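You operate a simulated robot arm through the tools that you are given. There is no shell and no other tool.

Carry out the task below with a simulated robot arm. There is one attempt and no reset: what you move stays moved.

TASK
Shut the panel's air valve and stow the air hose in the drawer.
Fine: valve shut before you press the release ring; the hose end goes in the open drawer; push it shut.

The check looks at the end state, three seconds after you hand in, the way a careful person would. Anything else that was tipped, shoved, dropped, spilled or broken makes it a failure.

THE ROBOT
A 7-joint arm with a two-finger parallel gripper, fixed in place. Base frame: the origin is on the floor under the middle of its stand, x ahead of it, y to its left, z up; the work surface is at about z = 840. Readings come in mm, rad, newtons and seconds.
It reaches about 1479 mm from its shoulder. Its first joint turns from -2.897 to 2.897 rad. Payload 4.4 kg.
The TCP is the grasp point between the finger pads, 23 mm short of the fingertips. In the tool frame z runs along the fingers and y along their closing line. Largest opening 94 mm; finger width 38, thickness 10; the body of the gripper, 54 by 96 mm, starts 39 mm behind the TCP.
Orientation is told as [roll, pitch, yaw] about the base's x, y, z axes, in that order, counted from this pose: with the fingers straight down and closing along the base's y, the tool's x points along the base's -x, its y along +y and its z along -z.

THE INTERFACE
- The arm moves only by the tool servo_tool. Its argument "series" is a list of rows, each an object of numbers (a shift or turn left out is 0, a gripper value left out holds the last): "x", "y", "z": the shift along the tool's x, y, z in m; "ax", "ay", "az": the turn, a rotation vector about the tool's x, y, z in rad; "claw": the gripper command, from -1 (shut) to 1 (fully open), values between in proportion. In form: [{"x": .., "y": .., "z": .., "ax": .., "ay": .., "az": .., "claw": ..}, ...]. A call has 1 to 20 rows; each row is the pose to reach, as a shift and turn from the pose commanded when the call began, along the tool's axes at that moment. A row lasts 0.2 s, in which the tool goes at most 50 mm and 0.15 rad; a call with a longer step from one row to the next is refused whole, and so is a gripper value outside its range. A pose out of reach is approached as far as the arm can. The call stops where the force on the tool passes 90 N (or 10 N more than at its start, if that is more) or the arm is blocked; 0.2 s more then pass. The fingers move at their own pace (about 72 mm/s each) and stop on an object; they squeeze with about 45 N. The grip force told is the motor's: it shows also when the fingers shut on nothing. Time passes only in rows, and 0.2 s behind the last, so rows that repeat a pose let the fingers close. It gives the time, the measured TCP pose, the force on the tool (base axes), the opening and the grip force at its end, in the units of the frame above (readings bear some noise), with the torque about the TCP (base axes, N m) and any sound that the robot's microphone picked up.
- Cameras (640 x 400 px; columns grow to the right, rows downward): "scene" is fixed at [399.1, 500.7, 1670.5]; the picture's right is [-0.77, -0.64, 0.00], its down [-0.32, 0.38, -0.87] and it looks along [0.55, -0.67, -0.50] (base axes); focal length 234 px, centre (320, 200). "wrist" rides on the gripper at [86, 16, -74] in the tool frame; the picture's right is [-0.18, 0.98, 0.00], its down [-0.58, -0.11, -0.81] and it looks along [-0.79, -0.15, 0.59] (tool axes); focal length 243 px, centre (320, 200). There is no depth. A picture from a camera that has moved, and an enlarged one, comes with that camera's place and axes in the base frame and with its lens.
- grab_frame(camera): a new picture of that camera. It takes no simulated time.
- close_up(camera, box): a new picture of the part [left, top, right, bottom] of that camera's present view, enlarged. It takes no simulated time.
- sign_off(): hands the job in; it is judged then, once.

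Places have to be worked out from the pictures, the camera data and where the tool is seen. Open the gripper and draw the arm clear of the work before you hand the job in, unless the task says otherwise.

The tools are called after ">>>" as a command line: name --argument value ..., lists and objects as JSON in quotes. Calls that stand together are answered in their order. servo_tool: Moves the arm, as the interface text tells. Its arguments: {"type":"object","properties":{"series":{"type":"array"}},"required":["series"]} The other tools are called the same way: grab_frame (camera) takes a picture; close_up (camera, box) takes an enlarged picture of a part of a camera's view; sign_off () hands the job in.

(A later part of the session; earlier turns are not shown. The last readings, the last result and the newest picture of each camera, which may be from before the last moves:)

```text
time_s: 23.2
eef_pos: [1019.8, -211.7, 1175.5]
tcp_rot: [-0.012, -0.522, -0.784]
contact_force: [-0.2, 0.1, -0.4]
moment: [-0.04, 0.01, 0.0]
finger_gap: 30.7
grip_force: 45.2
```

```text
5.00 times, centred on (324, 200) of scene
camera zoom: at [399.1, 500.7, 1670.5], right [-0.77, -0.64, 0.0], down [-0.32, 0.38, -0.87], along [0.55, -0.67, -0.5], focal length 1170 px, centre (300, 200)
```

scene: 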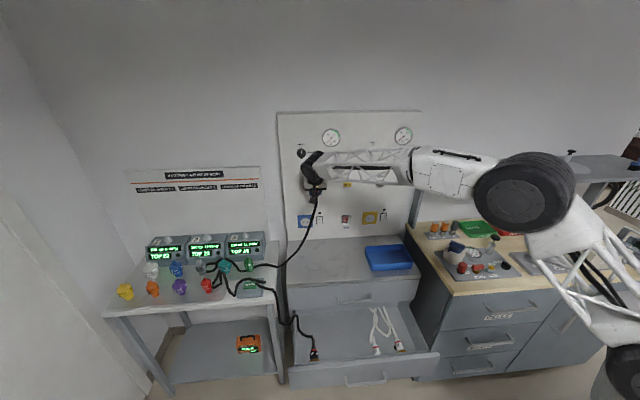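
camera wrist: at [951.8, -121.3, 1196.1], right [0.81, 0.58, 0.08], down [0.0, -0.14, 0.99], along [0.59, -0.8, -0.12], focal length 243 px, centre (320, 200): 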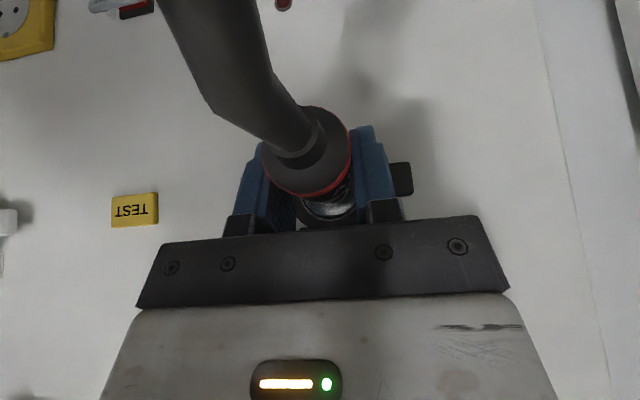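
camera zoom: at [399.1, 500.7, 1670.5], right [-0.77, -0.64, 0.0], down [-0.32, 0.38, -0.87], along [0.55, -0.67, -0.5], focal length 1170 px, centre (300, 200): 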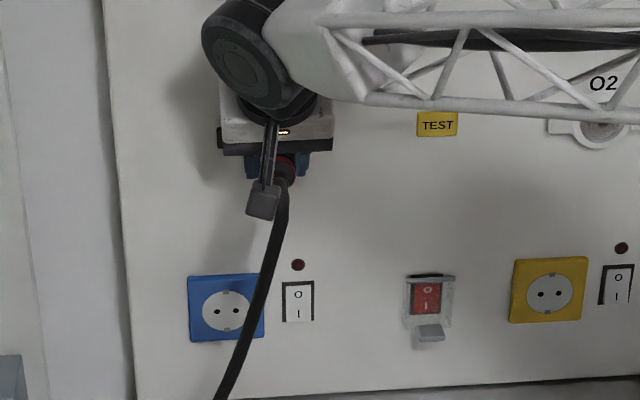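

>>> close_up --camera "scene" --box '[228, 265, 292, 305]'

>>> close_up --camera "scene" --box '[192, 250, 256, 290]'

>>> close_up --camera "scene" --box '[264, 290, 328, 330]'

```text
10.00 times, centred on (260, 285) of scene
camera zoom: at [399.1, 500.7, 1670.5], right [-0.77, -0.64, 0.0], down [-0.32, 0.38, -0.87], along [0.55, -0.67, -0.5], focal length 2340 px, centre (920, -650)
```

zoom: 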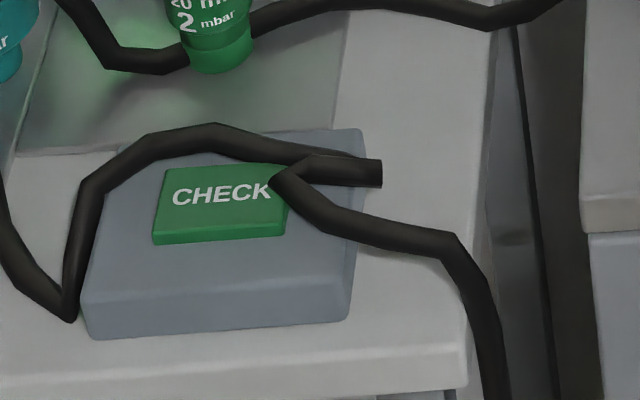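

```text
10.00 times, centred on (224, 270) of scene
camera zoom: at [399.1, 500.7, 1670.5], right [-0.77, -0.64, 0.0], down [-0.32, 0.38, -0.87], along [0.55, -0.67, -0.5], focal length 2340 px, centre (1280, -500)
```

zoom: 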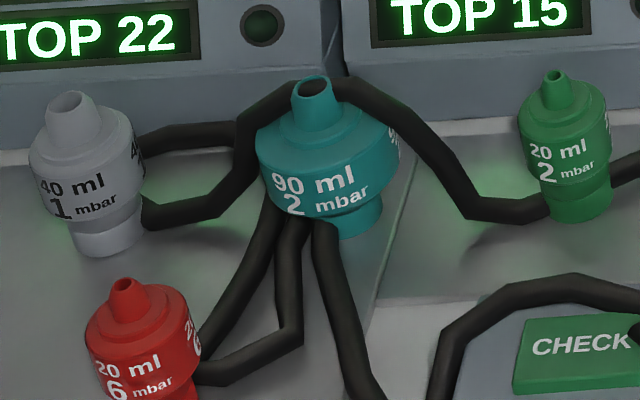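

```text
10.00 times, centred on (296, 310) of scene
camera zoom: at [399.1, 500.7, 1670.5], right [-0.77, -0.64, 0.0], down [-0.32, 0.38, -0.87], along [0.55, -0.67, -0.5], focal length 2340 px, centre (560, -900)
```

zoom: 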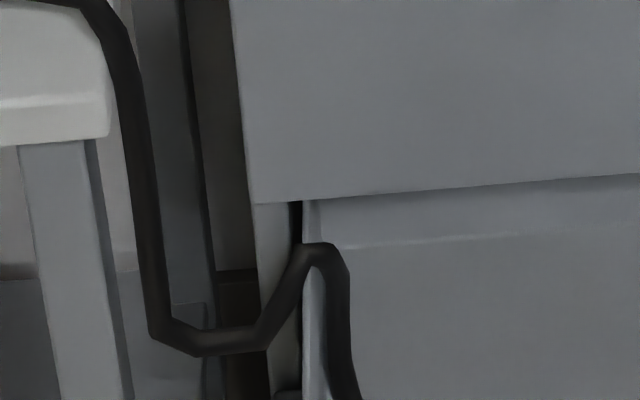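

The hose is one continuous dynamic line running behind the green and teal lungs to the drawer's own AIR end, so I must keep slack and not drag the lungs. I pull out another 60 mm to clear the socket, beginning to drop and drift left toward the table side to keep the hose loose.

>>> servo_tool --series '[{"x": 0.013, "z": -0.0075}, {"x": 0.026, "z": -0.015}, {"x": 0.039, "z": -0.0225}, {"x": 0.052, "z": -0.03}, {"x": 0.06, "y": 0.005, "z": -0.018}, {"x": 0.068, "y": 0.01, "z": -0.006}, {"x": 0.068, "y": 0.01, "z": -0.006}]'

>>> grab_frame --camera "wrist"

>>> close_up --camera "scene" --box '[190, 160, 398, 290]'

```text
time_s: 24.8
eef_pos: [983.1, -162.3, 1146.2]
tcp_rot: [-0.01, -0.523, -0.783]
contact_force: [0.2, 0.0, -0.5]
moment: [-0.03, 0.03, 0.02]
finger_gap: 30.7
grip_force: 44.9
```

```text
taken
camera wrist: at [915.0, -71.2, 1166.6], right [0.81, 0.58, 0.08], down [0.0, -0.14, 0.99], along [0.59, -0.8, -0.12], focal length 243 px, centre (320, 200)
```

wrist: 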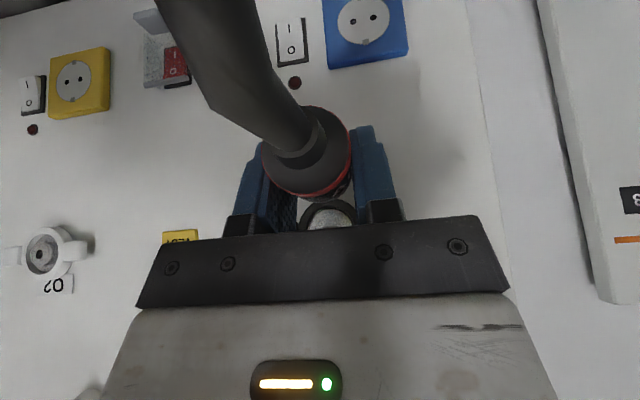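

```text
3.08 times, centred on (294, 225) of scene
camera zoom: at [399.1, 500.7, 1670.5], right [-0.77, -0.64, 0.0], down [-0.32, 0.38, -0.87], along [0.55, -0.67, -0.5], focal length 720 px, centre (400, 123)
```

zoom: 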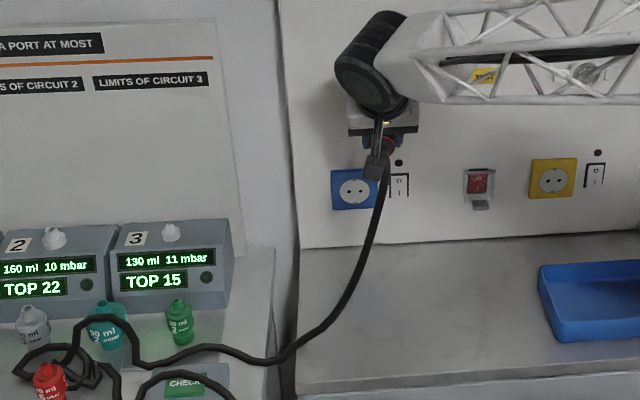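

The plug is fully out of its socket. I zoom on the table to see whether the hose is touching any of the lungs.

>>> close_up --camera "scene" --box '[184, 240, 312, 320]'

>>> close_up --camera "scene" --box '[216, 250, 280, 290]'

```text
5.00 times, centred on (248, 280) of scene
camera zoom: at [399.1, 500.7, 1670.5], right [-0.77, -0.64, 0.0], down [-0.32, 0.38, -0.87], along [0.55, -0.67, -0.5], focal length 1170 px, centre (680, -200)
```

zoom: 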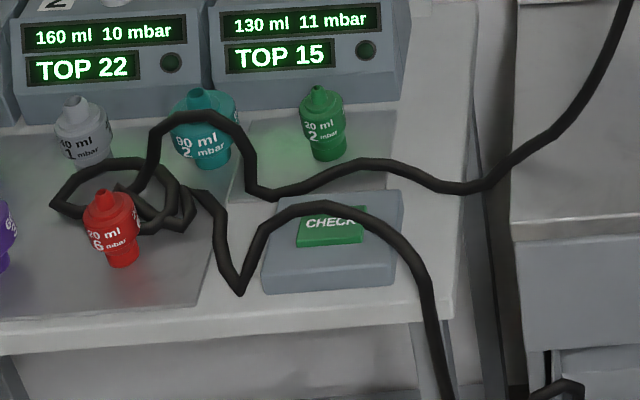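

```text
10.00 times, centred on (248, 270) of scene
camera zoom: at [399.1, 500.7, 1670.5], right [-0.77, -0.64, 0.0], down [-0.32, 0.38, -0.87], along [0.55, -0.67, -0.5], focal length 2340 px, centre (1040, -500)
```

zoom: 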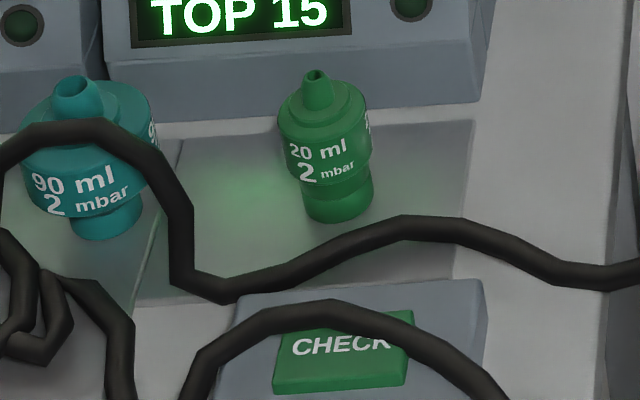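

The hose passes freely around the lungs and none of them has moved. I carry the plug outward and down toward a point above the open drawer, passing well in front of the counter edge.

>>> servo_tool --series '[{"x": 0.0267, "y": 0.0017, "z": 0.0034}, {"x": 0.0534, "y": 0.0033, "z": 0.0068}, {"x": 0.08, "y": 0.005, "z": 0.0102}, {"x": 0.1067, "y": 0.0067, "z": 0.0136}, {"x": 0.1334, "y": 0.0083, "z": 0.017}, {"x": 0.16, "y": 0.01, "z": 0.0204}, {"x": 0.1867, "y": 0.0117, "z": 0.0238}, {"x": 0.2134, "y": 0.0133, "z": 0.0272}, {"x": 0.24, "y": 0.015, "z": 0.0306}, {"x": 0.2667, "y": 0.0167, "z": 0.034}, {"x": 0.2934, "y": 0.0183, "z": 0.0374}, {"x": 0.321, "y": 0.02, "z": 0.0407}, {"x": 0.321, "y": 0.02, "z": 0.0407}]'

>>> grab_frame --camera "wrist"

>>> grab_frame --camera "scene"

```text
time_s: 27.6
eef_pos: [814.4, 35.1, 950.5]
tcp_rot: [-0.01, -0.524, -0.784]
contact_force: [0.7, -0.7, -0.2]
moment: [-0.03, -0.01, -0.04]
finger_gap: 30.8
grip_force: 45.3
```

```text
taken
camera wrist: at [747.3, 126.4, 971.1], right [0.81, 0.58, 0.08], down [0.0, -0.14, 0.99], along [0.59, -0.8, -0.12], focal length 243 px, centre (320, 200)
```

wrist: 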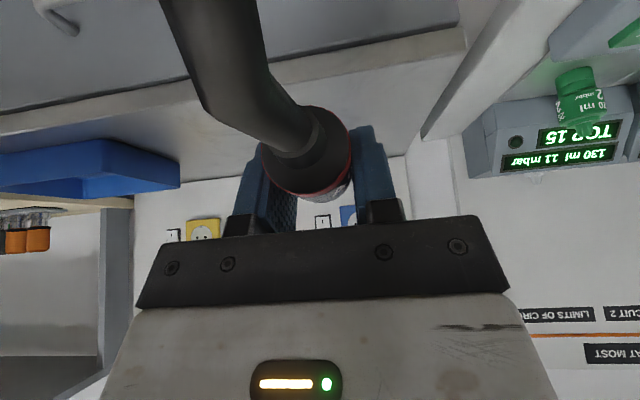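

```text
taken
```

scene: 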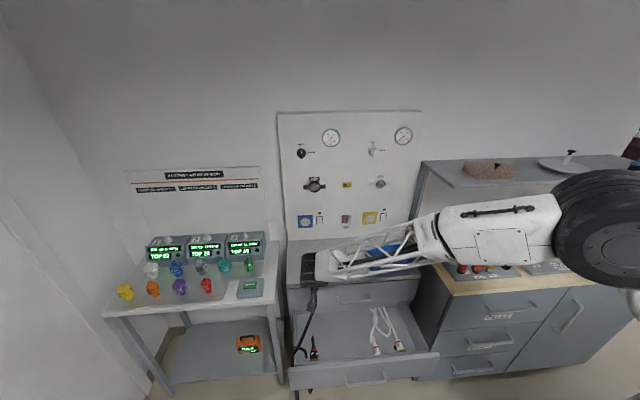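

The hose has slid off the table completely, with the lungs all standing. I zoom in to see where it hangs now relative to the drawer.

>>> close_up --camera "scene" --box '[250, 240, 442, 360]'

>>> close_up --camera "scene" --box '[260, 300, 420, 400]'

>>> close_up --camera "scene" --box '[100, 225, 290, 345]'

```text
3.33 times, centred on (346, 300) of scene
camera zoom: at [399.1, 500.7, 1670.5], right [-0.77, -0.64, 0.0], down [-0.32, 0.38, -0.87], along [0.55, -0.67, -0.5], focal length 780 px, centre (233, -133)
```

zoom: 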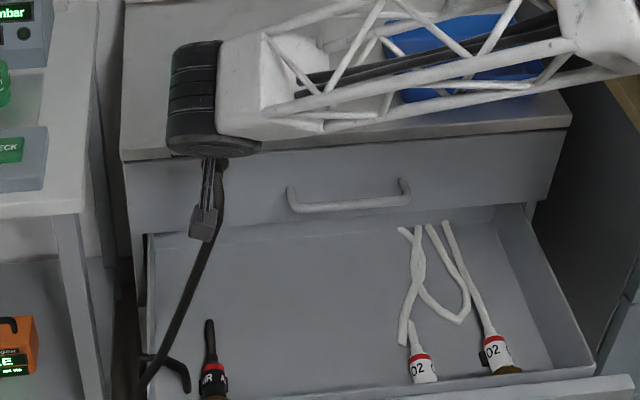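

```text
4.00 times, centred on (340, 350) of scene
camera zoom: at [399.1, 500.7, 1670.5], right [-0.77, -0.64, 0.0], down [-0.32, 0.38, -0.87], along [0.55, -0.67, -0.5], focal length 936 px, centre (240, -400)
```

zoom: 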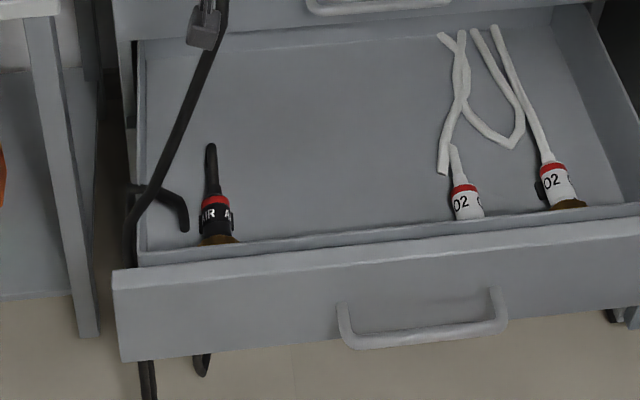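

```text
3.33 times, centred on (195, 285) of scene
camera zoom: at [399.1, 500.7, 1670.5], right [-0.77, -0.64, 0.0], down [-0.32, 0.38, -0.87], along [0.55, -0.67, -0.5], focal length 780 px, centre (737, -83)
```

zoom: 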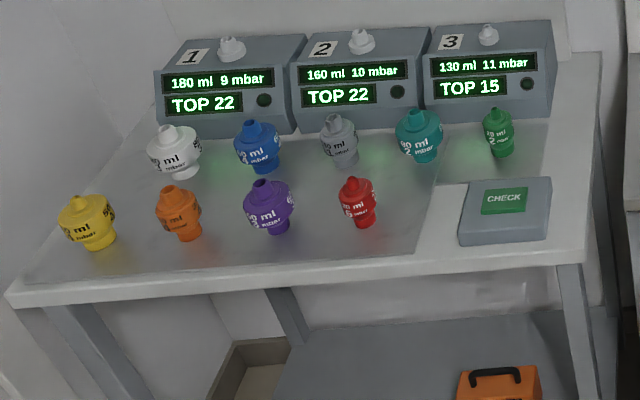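

All lungs and the table are untouched. I look more closely at the hose around the drawer's left wall and below it to understand where its other end is.

>>> close_up --camera "scene" --box '[276, 310, 356, 360]'

>>> close_up --camera "scene" --box '[250, 340, 346, 400]'

>>> close_up --camera "scene" --box '[280, 250, 360, 300]'

```text
8.00 times, centred on (316, 335) of scene
camera zoom: at [399.1, 500.7, 1670.5], right [-0.77, -0.64, 0.0], down [-0.32, 0.38, -0.87], along [0.55, -0.67, -0.5], focal length 1872 px, centre (352, -880)
```

zoom: 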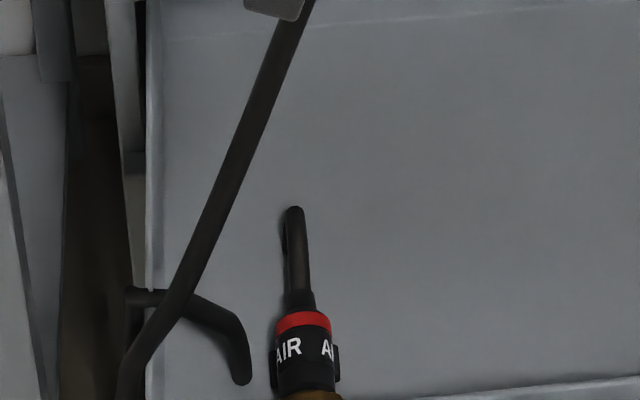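

```text
6.67 times, centred on (298, 370) of scene
camera zoom: at [399.1, 500.7, 1670.5], right [-0.77, -0.64, 0.0], down [-0.32, 0.38, -0.87], along [0.55, -0.67, -0.5], focal length 1560 px, centre (467, -933)
```

zoom: 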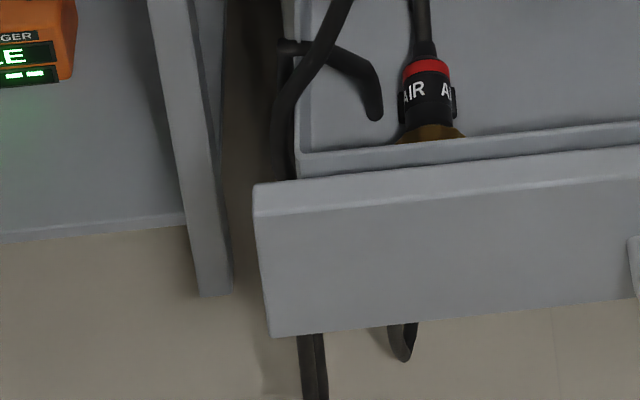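

```text
8.00 times, centred on (320, 275) of scene
camera zoom: at [399.1, 500.7, 1670.5], right [-0.77, -0.64, 0.0], down [-0.32, 0.38, -0.87], along [0.55, -0.67, -0.5], focal length 1872 px, centre (320, -400)
```

zoom: 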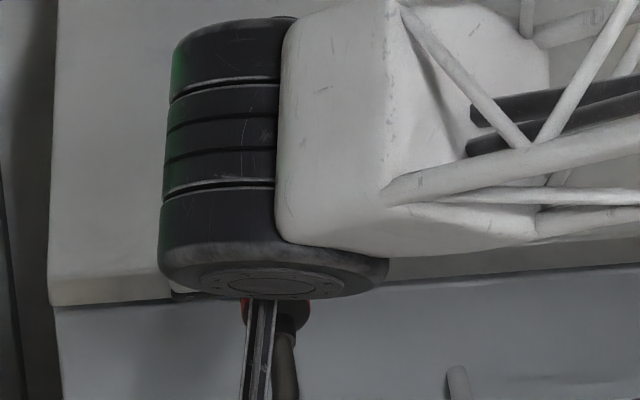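

The rope evidently has its other (brass) AIR end already in the drawer and only the wall end matters now; nothing was disturbed. The drawer is shallow front-to-back, so with this tilt the camera would hit its front panel; I turn the tool −90° about the vertical (plug tail to the left) while shifting to above the drawer's free middle area.

>>> servo_tool --series '[{"x": 0.0042, "y": -0.01, "z": 0.0024, "ax": 0.0654, "az": 0.1133}, {"x": 0.0085, "y": -0.02, "z": 0.0047, "ax": 0.1308, "az": 0.2267}, {"x": 0.0127, "y": -0.03, "z": 0.0071, "ax": 0.1963, "az": 0.34}, {"x": 0.017, "y": -0.04, "z": 0.0094, "ax": 0.2617, "az": 0.4533}, {"x": 0.0212, "y": -0.05, "z": 0.0118, "ax": 0.3271, "az": 0.5667}, {"x": 0.0255, "y": -0.06, "z": 0.0142, "ax": 0.3925, "az": 0.68}, {"x": 0.0297, "y": -0.07, "z": 0.0165, "ax": 0.4579, "az": 0.7933}, {"x": 0.034, "y": -0.08, "z": 0.0189, "ax": 0.5233, "az": 0.9067}, {"x": 0.0382, "y": -0.09, "z": 0.0212, "ax": 0.5888, "az": 1.02}, {"x": 0.0425, "y": -0.1, "z": 0.0236, "ax": 0.6542, "az": 1.1333}, {"x": 0.0467, "y": -0.11, "z": 0.0259, "ax": 0.7196, "az": 1.2467}, {"x": 0.051, "y": -0.12, "z": 0.0283, "ax": 0.785, "az": 1.36}, {"x": 0.051, "y": -0.12, "z": 0.0283, "ax": 0.785, "az": 1.36}]'

>>> grab_frame --camera "wrist"

>>> grab_frame --camera "scene"

```text
time_s: 30.4
eef_pos: [707.6, -29.5, 901.9]
tcp_rot: [-0.001, -0.534, -2.36]
contact_force: [-0.5, 0.5, -0.5]
moment: [0.02, 0.02, 0.0]
finger_gap: 30.9
grip_force: 45.3
```

```text
taken
camera wrist: at [798.3, 38.1, 921.4], right [0.58, -0.81, 0.09], down [-0.14, 0.01, 0.99], along [-0.8, -0.59, -0.11], focal length 243 px, centre (320, 200)
```

wrist: 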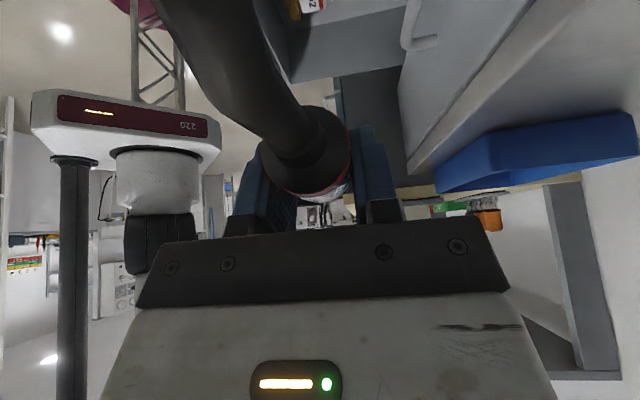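

```text
taken
```

scene: 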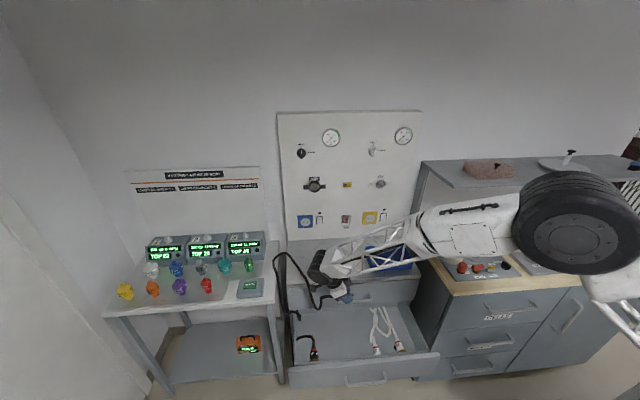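

The tool is now above the middle of the drawer at U≈-480, w≈411. I zoom to view the plug, hose and drawer interior.

>>> close_up --camera "scene" --box '[262, 235, 422, 335]'

>>> close_up --camera "scene" --box '[280, 300, 440, 400]'

```text
4.00 times, centred on (342, 285) of scene
camera zoom: at [399.1, 500.7, 1670.5], right [-0.77, -0.64, 0.0], down [-0.32, 0.38, -0.87], along [0.55, -0.67, -0.5], focal length 936 px, centre (232, -140)
```

zoom: 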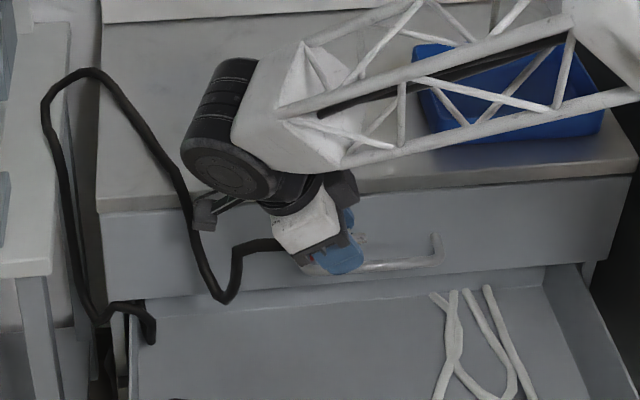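

```text
4.00 times, centred on (360, 350) of scene
camera zoom: at [399.1, 500.7, 1670.5], right [-0.77, -0.64, 0.0], down [-0.32, 0.38, -0.87], along [0.55, -0.67, -0.5], focal length 936 px, centre (160, -400)
```

zoom: 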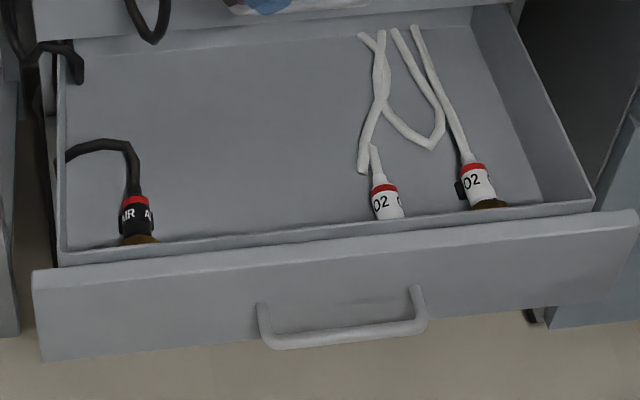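

The drawer's middle is free for the plug. I lower 250 mm toward it, keeping clear of the upper handle by shifting 8 mm outward.

>>> servo_tool --series '[{"x": 0.0106, "y": -0.002, "z": 0.0179}, {"x": 0.0212, "y": -0.004, "z": 0.0358}, {"x": 0.0318, "y": -0.006, "z": 0.0538}, {"x": 0.0424, "y": -0.008, "z": 0.0717}, {"x": 0.053, "y": -0.008, "z": 0.0896}, {"x": 0.0636, "y": -0.008, "z": 0.1075}, {"x": 0.0742, "y": -0.008, "z": 0.1254}, {"x": 0.0848, "y": -0.008, "z": 0.1433}, {"x": 0.0954, "y": -0.008, "z": 0.1613}, {"x": 0.106, "y": -0.008, "z": 0.1792}, {"x": 0.1166, "y": -0.008, "z": 0.1971}, {"x": 0.1272, "y": -0.008, "z": 0.215}, {"x": 0.1272, "y": -0.008, "z": 0.215}]'

>>> grab_frame --camera "wrist"

>>> close_up --camera "scene" --box '[262, 265, 422, 365]'

>>> grab_frame --camera "scene"

```text
time_s: 33.2
eef_pos: [702.8, -23.2, 653.2]
tcp_rot: [-0.001, -0.534, -2.358]
contact_force: [1.1, -0.1, 0.0]
moment: [0.0, 0.04, -0.02]
finger_gap: 30.7
grip_force: 45.0
```

```text
taken
camera wrist: at [792.8, 44.0, 673.2], right [0.58, -0.81, 0.09], down [-0.14, 0.01, 0.99], along [-0.8, -0.59, -0.11], focal length 243 px, centre (320, 200)
```

wrist: 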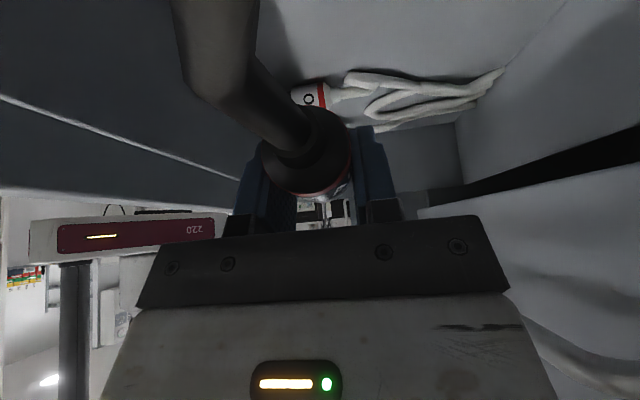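

```text
4.00 times, centred on (342, 315) of scene
camera zoom: at [399.1, 500.7, 1670.5], right [-0.77, -0.64, 0.0], down [-0.32, 0.38, -0.87], along [0.55, -0.67, -0.5], focal length 936 px, centre (232, -260)
```

zoom: 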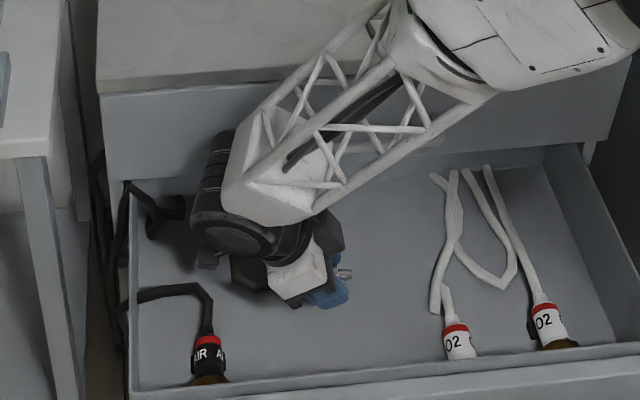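

```text
taken
```

scene: 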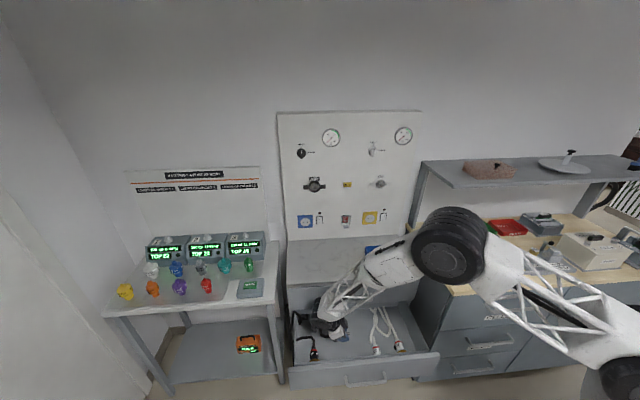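

Triangulating the O2 plug gives a drawer floor at z≈495, so release height is TCP z≈530. I lower another 80 mm and check force and picture.

>>> servo_tool --series '[{"x": 0.0102, "z": 0.0172}, {"x": 0.0204, "z": 0.0344}, {"x": 0.0305, "z": 0.0517}, {"x": 0.0407, "z": 0.0689}, {"x": 0.0407, "z": 0.0689}]'

>>> close_up --camera "scene" --box '[262, 280, 422, 380]'

>>> grab_frame --camera "wrist"

```text
time_s: 34.4
eef_pos: [703.3, -21.0, 572.9]
tcp_rot: [-0.003, -0.533, -2.358]
contact_force: [-0.5, 0.3, 0.0]
moment: [0.01, 0.0, 0.04]
finger_gap: 30.9
grip_force: 44.6
```

```text
4.00 times, centred on (342, 330) of scene
camera zoom: at [399.1, 500.7, 1670.5], right [-0.77, -0.64, 0.0], down [-0.32, 0.38, -0.87], along [0.55, -0.67, -0.5], focal length 936 px, centre (232, -320)
```

zoom: 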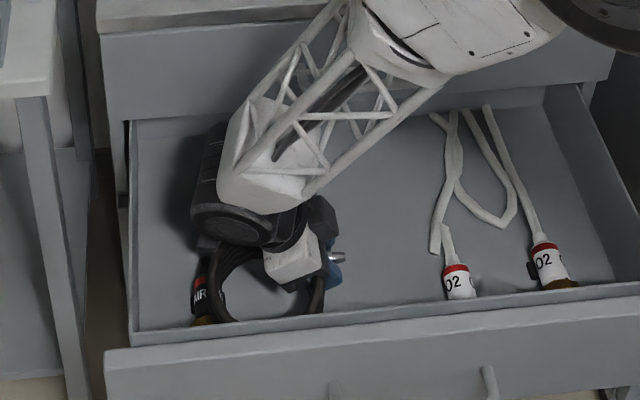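

```text
taken
camera wrist: at [793.3, 47.0, 592.9], right [0.58, -0.81, 0.09], down [-0.14, 0.01, 0.99], along [-0.8, -0.59, -0.11], focal length 243 px, centre (320, 200)
```

wrist: 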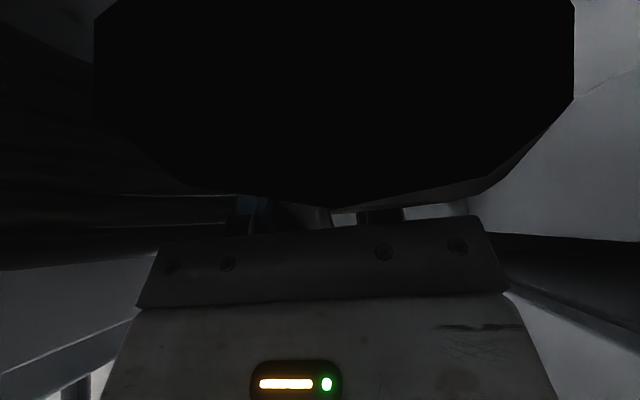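

The hose has now coiled inside the drawer, and no force is felt. I continue lowering 36 mm in small steps to feel for the floor.

>>> servo_tool --series '[{"x": 0.0051, "z": 0.0086}, {"x": 0.0102, "z": 0.0172}, {"x": 0.0142, "z": 0.0241}, {"x": 0.0168, "z": 0.0284}, {"x": 0.0183, "z": 0.031}, {"x": 0.0183, "z": 0.031}]'

>>> close_up --camera "scene" --box '[272, 300, 400, 380]'

```text
time_s: 35.8
eef_pos: [701.4, -22.0, 536.7]
tcp_rot: [-0.002, -0.533, -2.358]
contact_force: [0.2, 0.8, -0.2]
moment: [-0.02, 0.01, 0.04]
finger_gap: 30.9
grip_force: 44.8
```

```text
5.00 times, centred on (336, 340) of scene
camera zoom: at [399.1, 500.7, 1670.5], right [-0.77, -0.64, 0.0], down [-0.32, 0.38, -0.87], along [0.55, -0.67, -0.5], focal length 1170 px, centre (240, -500)
```

zoom: 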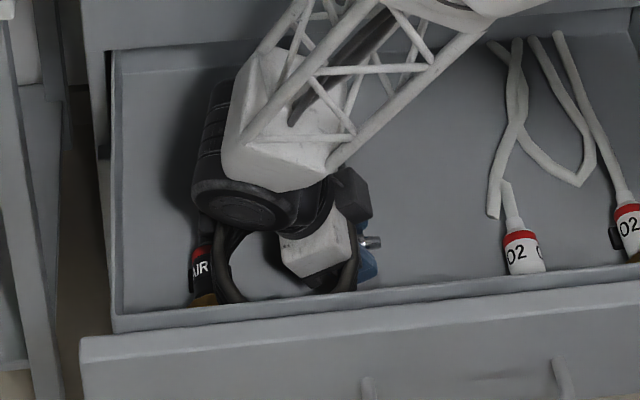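

No floor contact yet at z=537. The camera box would come close to the drawer's other AIR end, so I shift 20 mm right and then lower in small steps.

>>> servo_tool --series '[{"x": -0.0086, "z": 0.0051}, {"x": -0.0172, "z": 0.0102}, {"x": -0.0157, "z": 0.0128}, {"x": -0.0142, "z": 0.0154}, {"x": -0.0132, "z": 0.0171}]'

```text
time_s: 36.8
eef_pos: [691.6, -38.7, 536.5]
tcp_rot: [0.003, -0.536, -2.361]
contact_force: [-3.2, -5.6, 16.9]
moment: [0.09, 0.26, 0.03]
finger_gap: 30.6
grip_force: 45.3
stopped in row 4: the force on the tool passed its limit at 104 N (the readings are from after the stop); the commanded pose is now the measured one
```

Contact was felt at z≈535, pushing upward. I check what touched before releasing.

>>> close_up --camera "scene" --box '[272, 300, 400, 380]'

>>> close_up --camera "scene" --box '[320, 325, 384, 365]'

>>> close_up --camera "scene" --box '[296, 330, 344, 360]'

```text
5.00 times, centred on (336, 340) of scene
camera zoom: at [399.1, 500.7, 1670.5], right [-0.77, -0.64, 0.0], down [-0.32, 0.38, -0.87], along [0.55, -0.67, -0.5], focal length 1170 px, centre (240, -500)
```

zoom: 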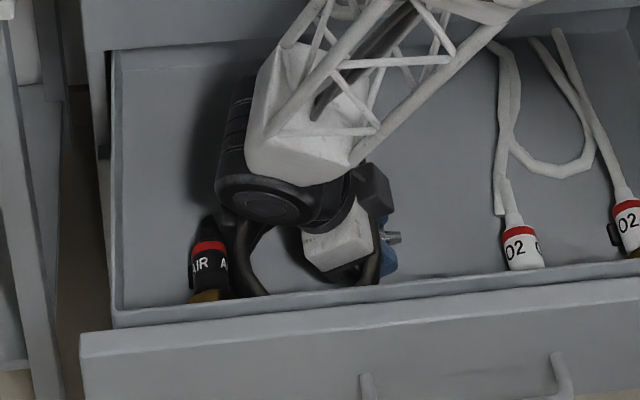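

```text
10.00 times, centred on (352, 345) of scene
camera zoom: at [399.1, 500.7, 1670.5], right [-0.77, -0.64, 0.0], down [-0.32, 0.38, -0.87], along [0.55, -0.67, -0.5], focal length 2340 px, centre (0, -1250)
```

zoom: 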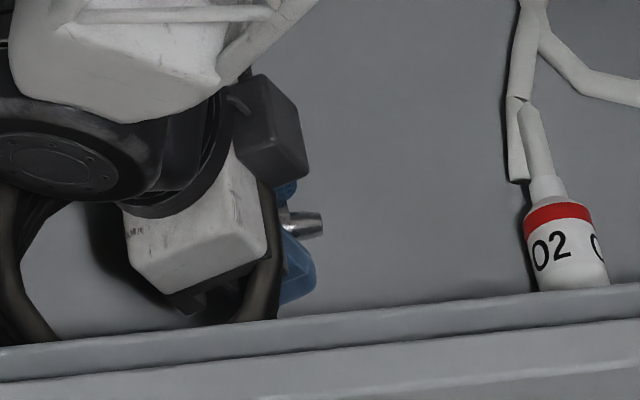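

```text
13.33 times, centred on (320, 345) of scene
camera zoom: at [399.1, 500.7, 1670.5], right [-0.77, -0.64, 0.0], down [-0.32, 0.38, -0.87], along [0.55, -0.67, -0.5], focal length 3120 px, centre (320, -1733)
```

zoom: 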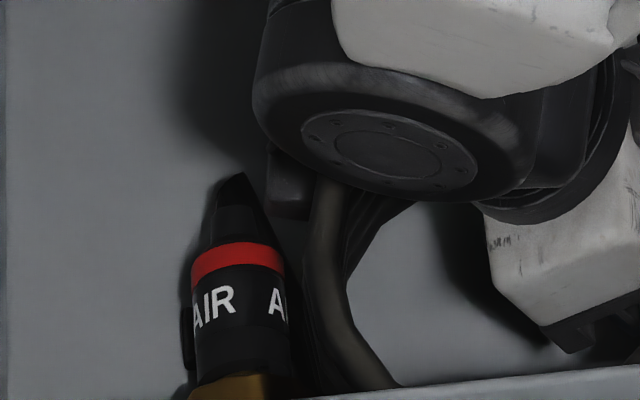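

The fingertips/plug have just met the drawer floor (floor ≈ z 505), with the plug lying level. I lift 1.5 mm to unload and open the fingers to about 60 mm to set it down.

>>> servo_tool --series '[{"x": -0.0008, "z": -0.0013}, {"x": -0.0008, "z": -0.0013, "claw": 0.0}, {"x": -0.0008, "z": -0.0013, "claw": 0.28}, {"x": -0.0008, "z": -0.0013, "claw": 0.28}]'

>>> close_up --camera "scene" --box '[272, 300, 400, 380]'

>>> grab_frame --camera "wrist"

```text
time_s: 37.8
eef_pos: [690.0, -37.8, 537.6]
tcp_rot: [0.0, -0.535, -2.359]
contact_force: [0.4, 0.6, -0.1]
moment: [0.0, -0.02, 0.01]
finger_gap: 60.3
grip_force: 0.1
```

```text
5.00 times, centred on (336, 340) of scene
camera zoom: at [399.1, 500.7, 1670.5], right [-0.77, -0.64, 0.0], down [-0.32, 0.38, -0.87], along [0.55, -0.67, -0.5], focal length 1170 px, centre (240, -500)
```

zoom: 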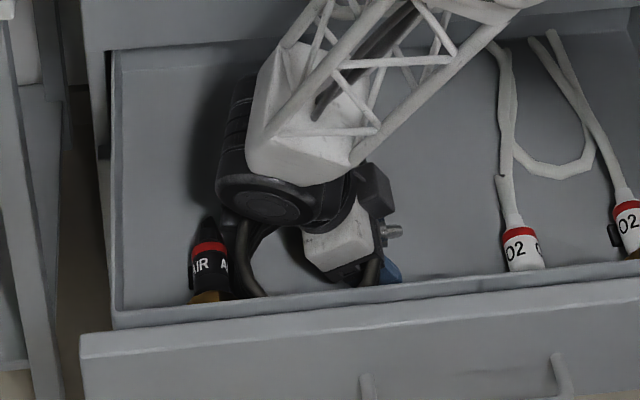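

```text
taken
camera wrist: at [780.2, 29.3, 556.6], right [0.58, -0.81, 0.09], down [-0.14, 0.01, 0.99], along [-0.8, -0.59, -0.11], focal length 243 px, centre (320, 200)
```

wrist: 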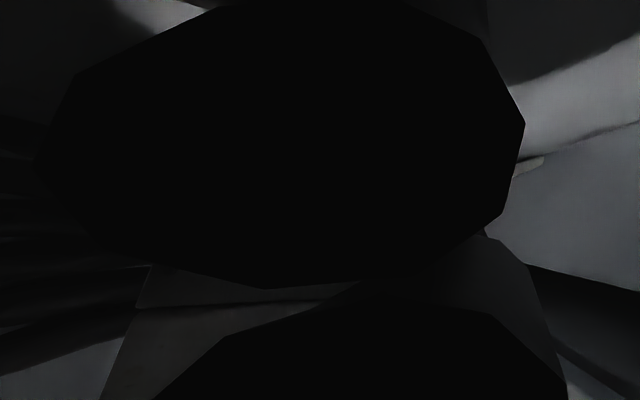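

The plug is set down and the fingers are free. I withdraw slowly along the finger axis and watch whether the hose comes along.

>>> servo_tool --series '[{"z": -0.012}, {"z": -0.027}, {"z": -0.042}, {"z": -0.06}]'

>>> close_up --camera "scene" --box '[272, 300, 400, 380]'

>>> grab_frame --camera "wrist"

```text
time_s: 38.8
eef_pos: [709.6, -15.8, 587.8]
tcp_rot: [-0.001, -0.534, -2.359]
contact_force: [0.4, -0.6, -0.8]
moment: [0.0, 0.01, 0.01]
finger_gap: 60.3
grip_force: 0.1
```

```text
5.00 times, centred on (336, 340) of scene
camera zoom: at [399.1, 500.7, 1670.5], right [-0.77, -0.64, 0.0], down [-0.32, 0.38, -0.87], along [0.55, -0.67, -0.5], focal length 1170 px, centre (240, -500)
```

zoom: 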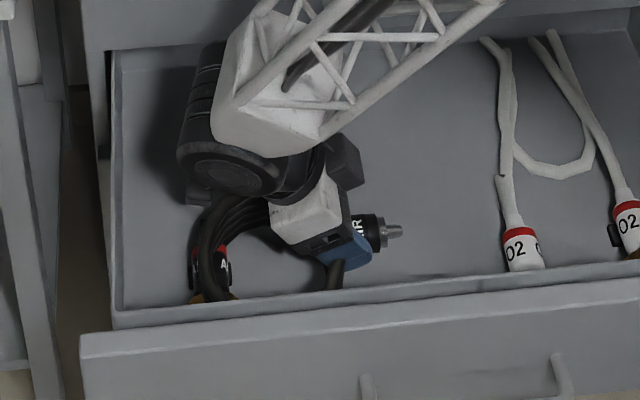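

```text
taken
camera wrist: at [800.8, 51.6, 607.5], right [0.58, -0.81, 0.09], down [-0.14, 0.01, 0.99], along [-0.8, -0.59, -0.11], focal length 243 px, centre (320, 200)
```

wrist: 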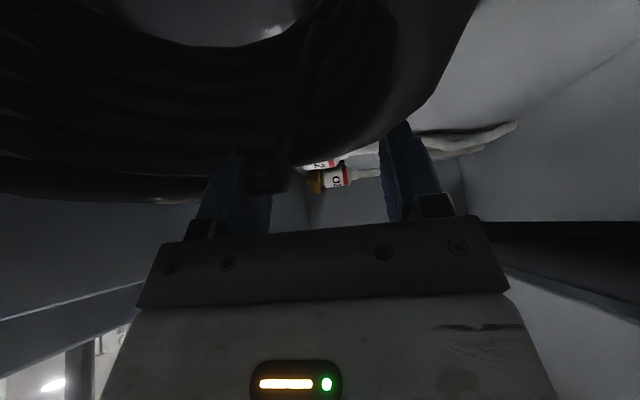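

The plug stays in the drawer with the hose coiled beside it. I continue up and clear of the drawer.

>>> servo_tool --series '[{"x": -0.002, "z": -0.02}, {"x": -0.008, "z": -0.042}, {"x": -0.018, "z": -0.066}, {"x": -0.032, "z": -0.094}, {"x": -0.048, "z": -0.122}, {"x": -0.066, "z": -0.152}, {"x": -0.084, "z": -0.182}, {"x": -0.102, "z": -0.212}, {"x": -0.12, "z": -0.242}, {"x": -0.138, "z": -0.272}, {"x": -0.138, "z": -0.272}]'

>>> grab_frame --camera "scene"

>>> close_up --camera "scene" --box '[260, 290, 452, 400]'

>>> grab_frame --camera "wrist"

```text
time_s: 41.2
eef_pos: [726.9, -1.4, 893.9]
tcp_rot: [0.0, -0.535, -2.36]
contact_force: [0.4, -0.2, 0.2]
moment: [-0.01, -0.02, -0.03]
finger_gap: 60.3
grip_force: 0.0
```

```text
taken
```

scene: 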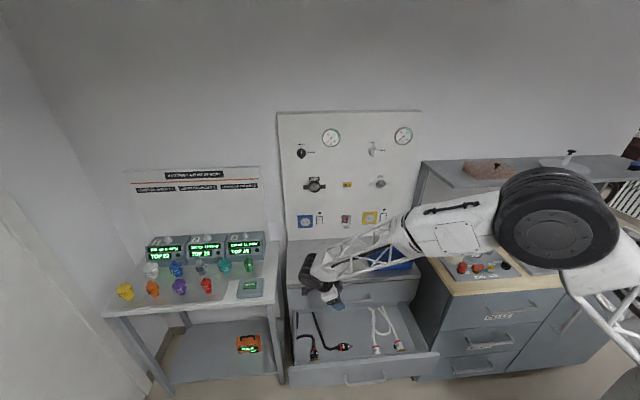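

```text
3.33 times, centred on (356, 345) of scene
camera zoom: at [399.1, 500.7, 1670.5], right [-0.77, -0.64, 0.0], down [-0.32, 0.38, -0.87], along [0.55, -0.67, -0.5], focal length 780 px, centre (200, -283)
```

zoom: 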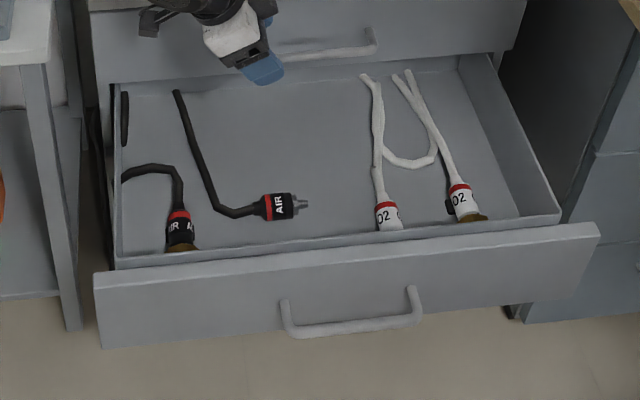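

```text
taken
camera wrist: at [816.7, 66.6, 914.5], right [0.58, -0.81, 0.09], down [-0.14, 0.01, 0.99], along [-0.8, -0.59, -0.11], focal length 243 px, centre (320, 200)
```

wrist: 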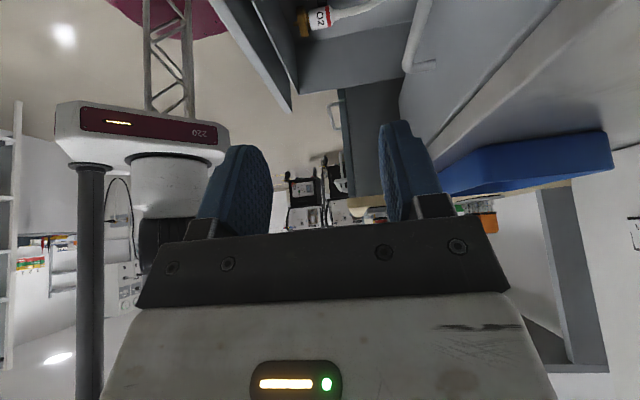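

The AIR plug lies in the drawer beside the brass end, nothing else disturbed. To close the drawer I back out in front of it, turning the tool back +90° about the vertical so the fingers face the panel side again, and close the fingers.

>>> servo_tool --series '[{"x": 0.0012, "y": -0.0153, "z": -0.0007, "ax": -0.0667, "az": -0.1128, "claw": -1}, {"x": 0.0024, "y": -0.0305, "z": -0.0014, "ax": -0.1333, "az": -0.2255}, {"x": 0.0036, "y": -0.0458, "z": -0.0022, "ax": -0.2, "az": -0.3383}, {"x": 0.0049, "y": -0.061, "z": -0.0029, "ax": -0.2667, "az": -0.451}, {"x": 0.0061, "y": -0.0763, "z": -0.0036, "ax": -0.3333, "az": -0.5638}, {"x": 0.0073, "y": -0.0915, "z": -0.0043, "ax": -0.4, "az": -0.6765}, {"x": 0.0085, "y": -0.1068, "z": -0.0051, "ax": -0.4667, "az": -0.7893}, {"x": 0.0097, "y": -0.122, "z": -0.0058, "ax": -0.5333, "az": -0.902}, {"x": 0.0109, "y": -0.1373, "z": -0.0065, "ax": -0.6, "az": -1.0148}, {"x": 0.0122, "y": -0.1525, "z": -0.0072, "ax": -0.6667, "az": -1.1275}, {"x": 0.0134, "y": -0.1678, "z": -0.008, "ax": -0.7333, "az": -1.2403}, {"x": 0.0146, "y": -0.183, "z": -0.0087, "ax": -0.8, "az": -1.353}, {"x": 0.0146, "y": -0.183, "z": -0.0087, "ax": -0.8, "az": -1.353}]'

>>> grab_frame --camera "scene"

>>> grab_frame --camera "wrist"

```text
time_s: 44.0
eef_pos: [608.7, 138.9, 894.0]
tcp_rot: [0.001, -0.534, -0.788]
contact_force: [0.1, -0.6, -0.2]
moment: [0.02, 0.0, 0.0]
finger_gap: 0.1
grip_force: 42.8
```

```text
taken
```

scene: 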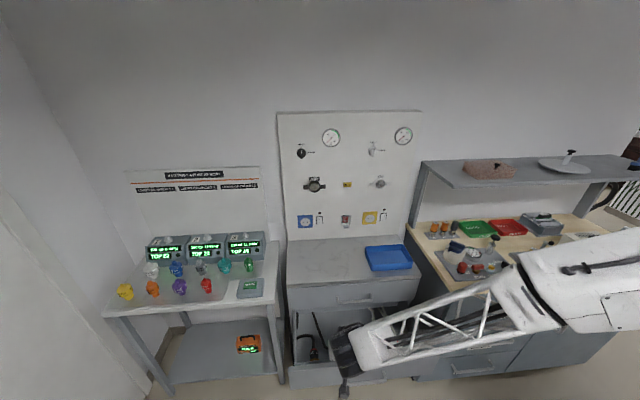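

```text
taken
camera wrist: at [539.6, 229.2, 913.8], right [0.81, 0.58, 0.09], down [-0.01, -0.14, 0.99], along [0.59, -0.8, -0.1], focal length 243 px, centre (320, 200)
```

wrist: 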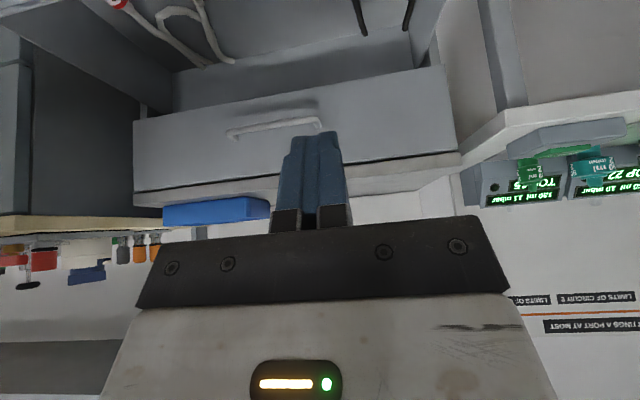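

The fingers are closed and the tool is in front of the drawer (w≈600). I lower to the front panel's height (z≈635), flattening the tilt to 45°, staying ~45 mm clear of the panel.

>>> servo_tool --series '[{"x": 0.0102, "z": 0.0172, "ay": -0.02}, {"x": 0.0204, "z": 0.0344, "ay": -0.04}, {"x": 0.0305, "z": 0.0517, "ay": -0.06}, {"x": 0.0407, "z": 0.0689, "ay": -0.08}, {"x": 0.0509, "z": 0.0861, "ay": -0.1}, {"x": 0.0611, "z": 0.1033, "ay": -0.12}, {"x": 0.0713, "z": 0.1205, "ay": -0.14}, {"x": 0.0814, "z": 0.1378, "ay": -0.16}, {"x": 0.0916, "z": 0.155, "ay": -0.18}, {"x": 0.1018, "z": 0.1722, "ay": -0.2}, {"x": 0.112, "z": 0.1894, "ay": -0.22}, {"x": 0.1222, "z": 0.2067, "ay": -0.24}, {"x": 0.1323, "z": 0.2239, "ay": -0.25}, {"x": 0.1323, "z": 0.2239, "ay": -0.25}]'

>>> grab_frame --camera "scene"

>>> grab_frame --camera "wrist"

```text
time_s: 47.0
eef_pos: [607.6, 138.4, 633.5]
tcp_rot: [0.0, -0.786, -0.789]
contact_force: [-0.9, 0.0, -1.1]
moment: [0.03, 0.0, 0.0]
finger_gap: 0.0
grip_force: 42.4
```

```text
taken
```

scene: 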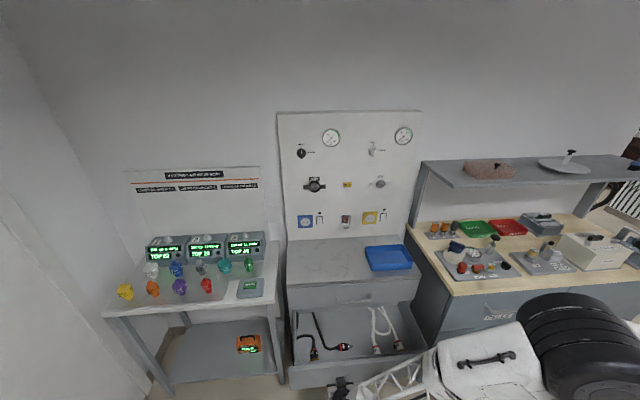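

```text
taken
camera wrist: at [538.4, 230.5, 624.3], right [0.79, 0.6, 0.13], down [-0.19, 0.04, 0.98], along [0.58, -0.8, 0.14], focal length 243 px, centre (320, 200)
```

wrist: 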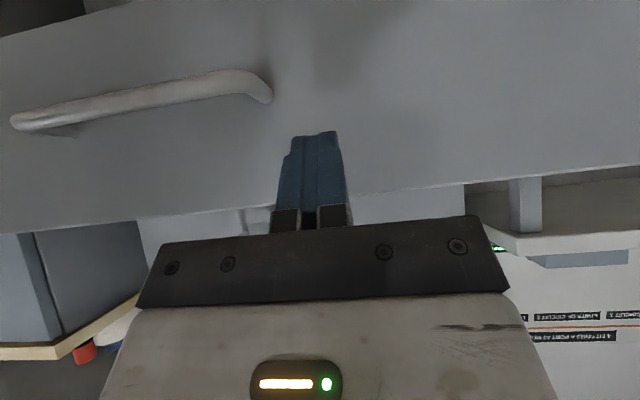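

The fingertips face the front panel left of the handle, below its top edge. I advance along the panel normal slowly to make contact.

>>> servo_tool --series '[{"x": -0.0106, "z": 0.0106}, {"x": -0.0198, "z": 0.0198}, {"x": -0.0255, "z": 0.0255}, {"x": -0.0311, "z": 0.0311}, {"x": -0.0368, "z": 0.0368}, {"x": -0.0424, "z": 0.0424}, {"x": -0.0481, "z": 0.0481}]'

>>> grab_frame --camera "wrist"

>>> close_up --camera "scene" --box '[270, 290, 430, 390]'

```text
time_s: 48.6
eef_pos: [655.1, 90.6, 635.2]
tcp_rot: [-0.001, -0.784, -0.789]
contact_force: [-2.0, 0.0, 0.3]
moment: [0.02, -0.02, -0.03]
finger_gap: 0.0
grip_force: 42.6
```

```text
taken
camera wrist: at [586.0, 182.0, 626.2], right [0.79, 0.6, 0.13], down [-0.19, 0.03, 0.98], along [0.58, -0.8, 0.14], focal length 243 px, centre (320, 200)
```

wrist: 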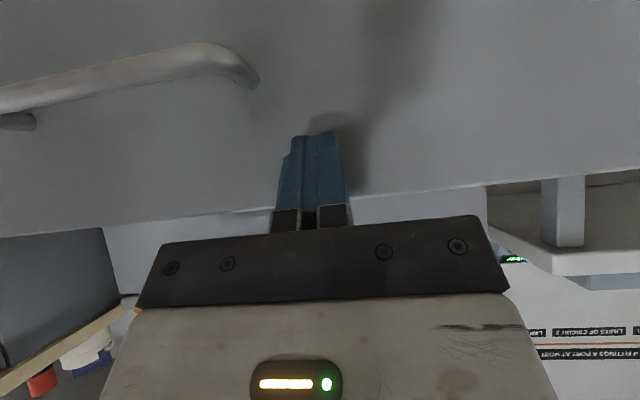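

```text
4.00 times, centred on (350, 340) of scene
camera zoom: at [399.1, 500.7, 1670.5], right [-0.77, -0.64, 0.0], down [-0.32, 0.38, -0.87], along [0.55, -0.67, -0.5], focal length 936 px, centre (200, -360)
```

zoom: 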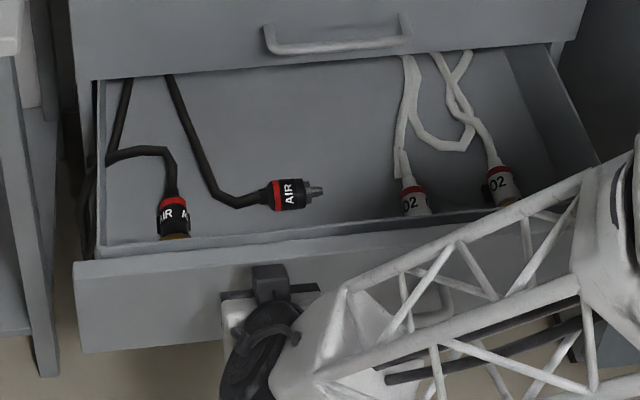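

The drawer is already sliding in under ~2 N, and its contents stay put. I keep pushing smoothly, 12 mm per row.

>>> servo_tool --series '[{"x": -0.0085, "z": 0.0085}, {"x": -0.017, "z": 0.017}, {"x": -0.0255, "z": 0.0255}, {"x": -0.0339, "z": 0.0339}, {"x": -0.0424, "z": 0.0424}, {"x": -0.0509, "z": 0.0509}, {"x": -0.0594, "z": 0.0594}, {"x": -0.0679, "z": 0.0679}, {"x": -0.0764, "z": 0.0764}, {"x": -0.0849, "z": 0.0849}, {"x": -0.0933, "z": 0.0933}, {"x": -0.1018, "z": 0.1018}]'

>>> grab_frame --camera "wrist"

>>> close_up --camera "scene" --box '[270, 270, 430, 370]'

```text
time_s: 51.2
eef_pos: [758.6, -11.9, 632.8]
tcp_rot: [0.0, -0.783, -0.79]
contact_force: [-1.7, 1.7, 1.2]
moment: [0.0, -0.02, -0.04]
finger_gap: 0.1
grip_force: 42.6
```

```text
taken
camera wrist: at [688.8, 80.4, 623.5], right [0.79, 0.6, 0.13], down [-0.19, 0.03, 0.98], along [0.58, -0.8, 0.14], focal length 243 px, centre (320, 200)
```

wrist: 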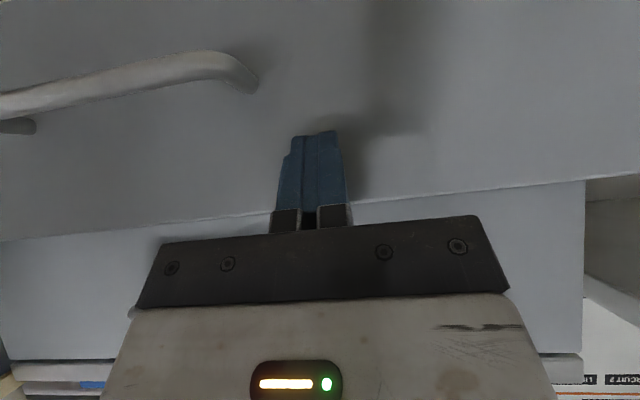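

```text
4.00 times, centred on (350, 320) of scene
camera zoom: at [399.1, 500.7, 1670.5], right [-0.77, -0.64, 0.0], down [-0.32, 0.38, -0.87], along [0.55, -0.67, -0.5], focal length 936 px, centre (200, -280)
```

zoom: 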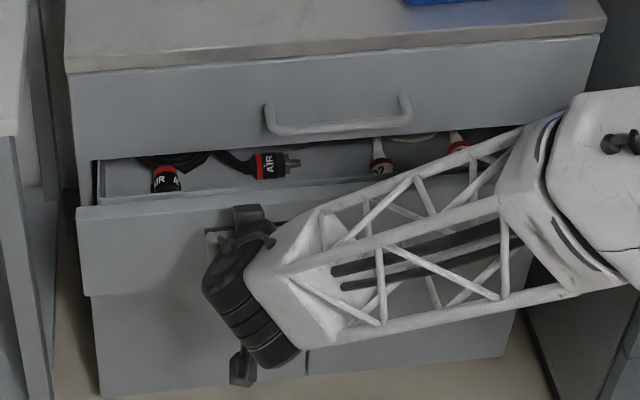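

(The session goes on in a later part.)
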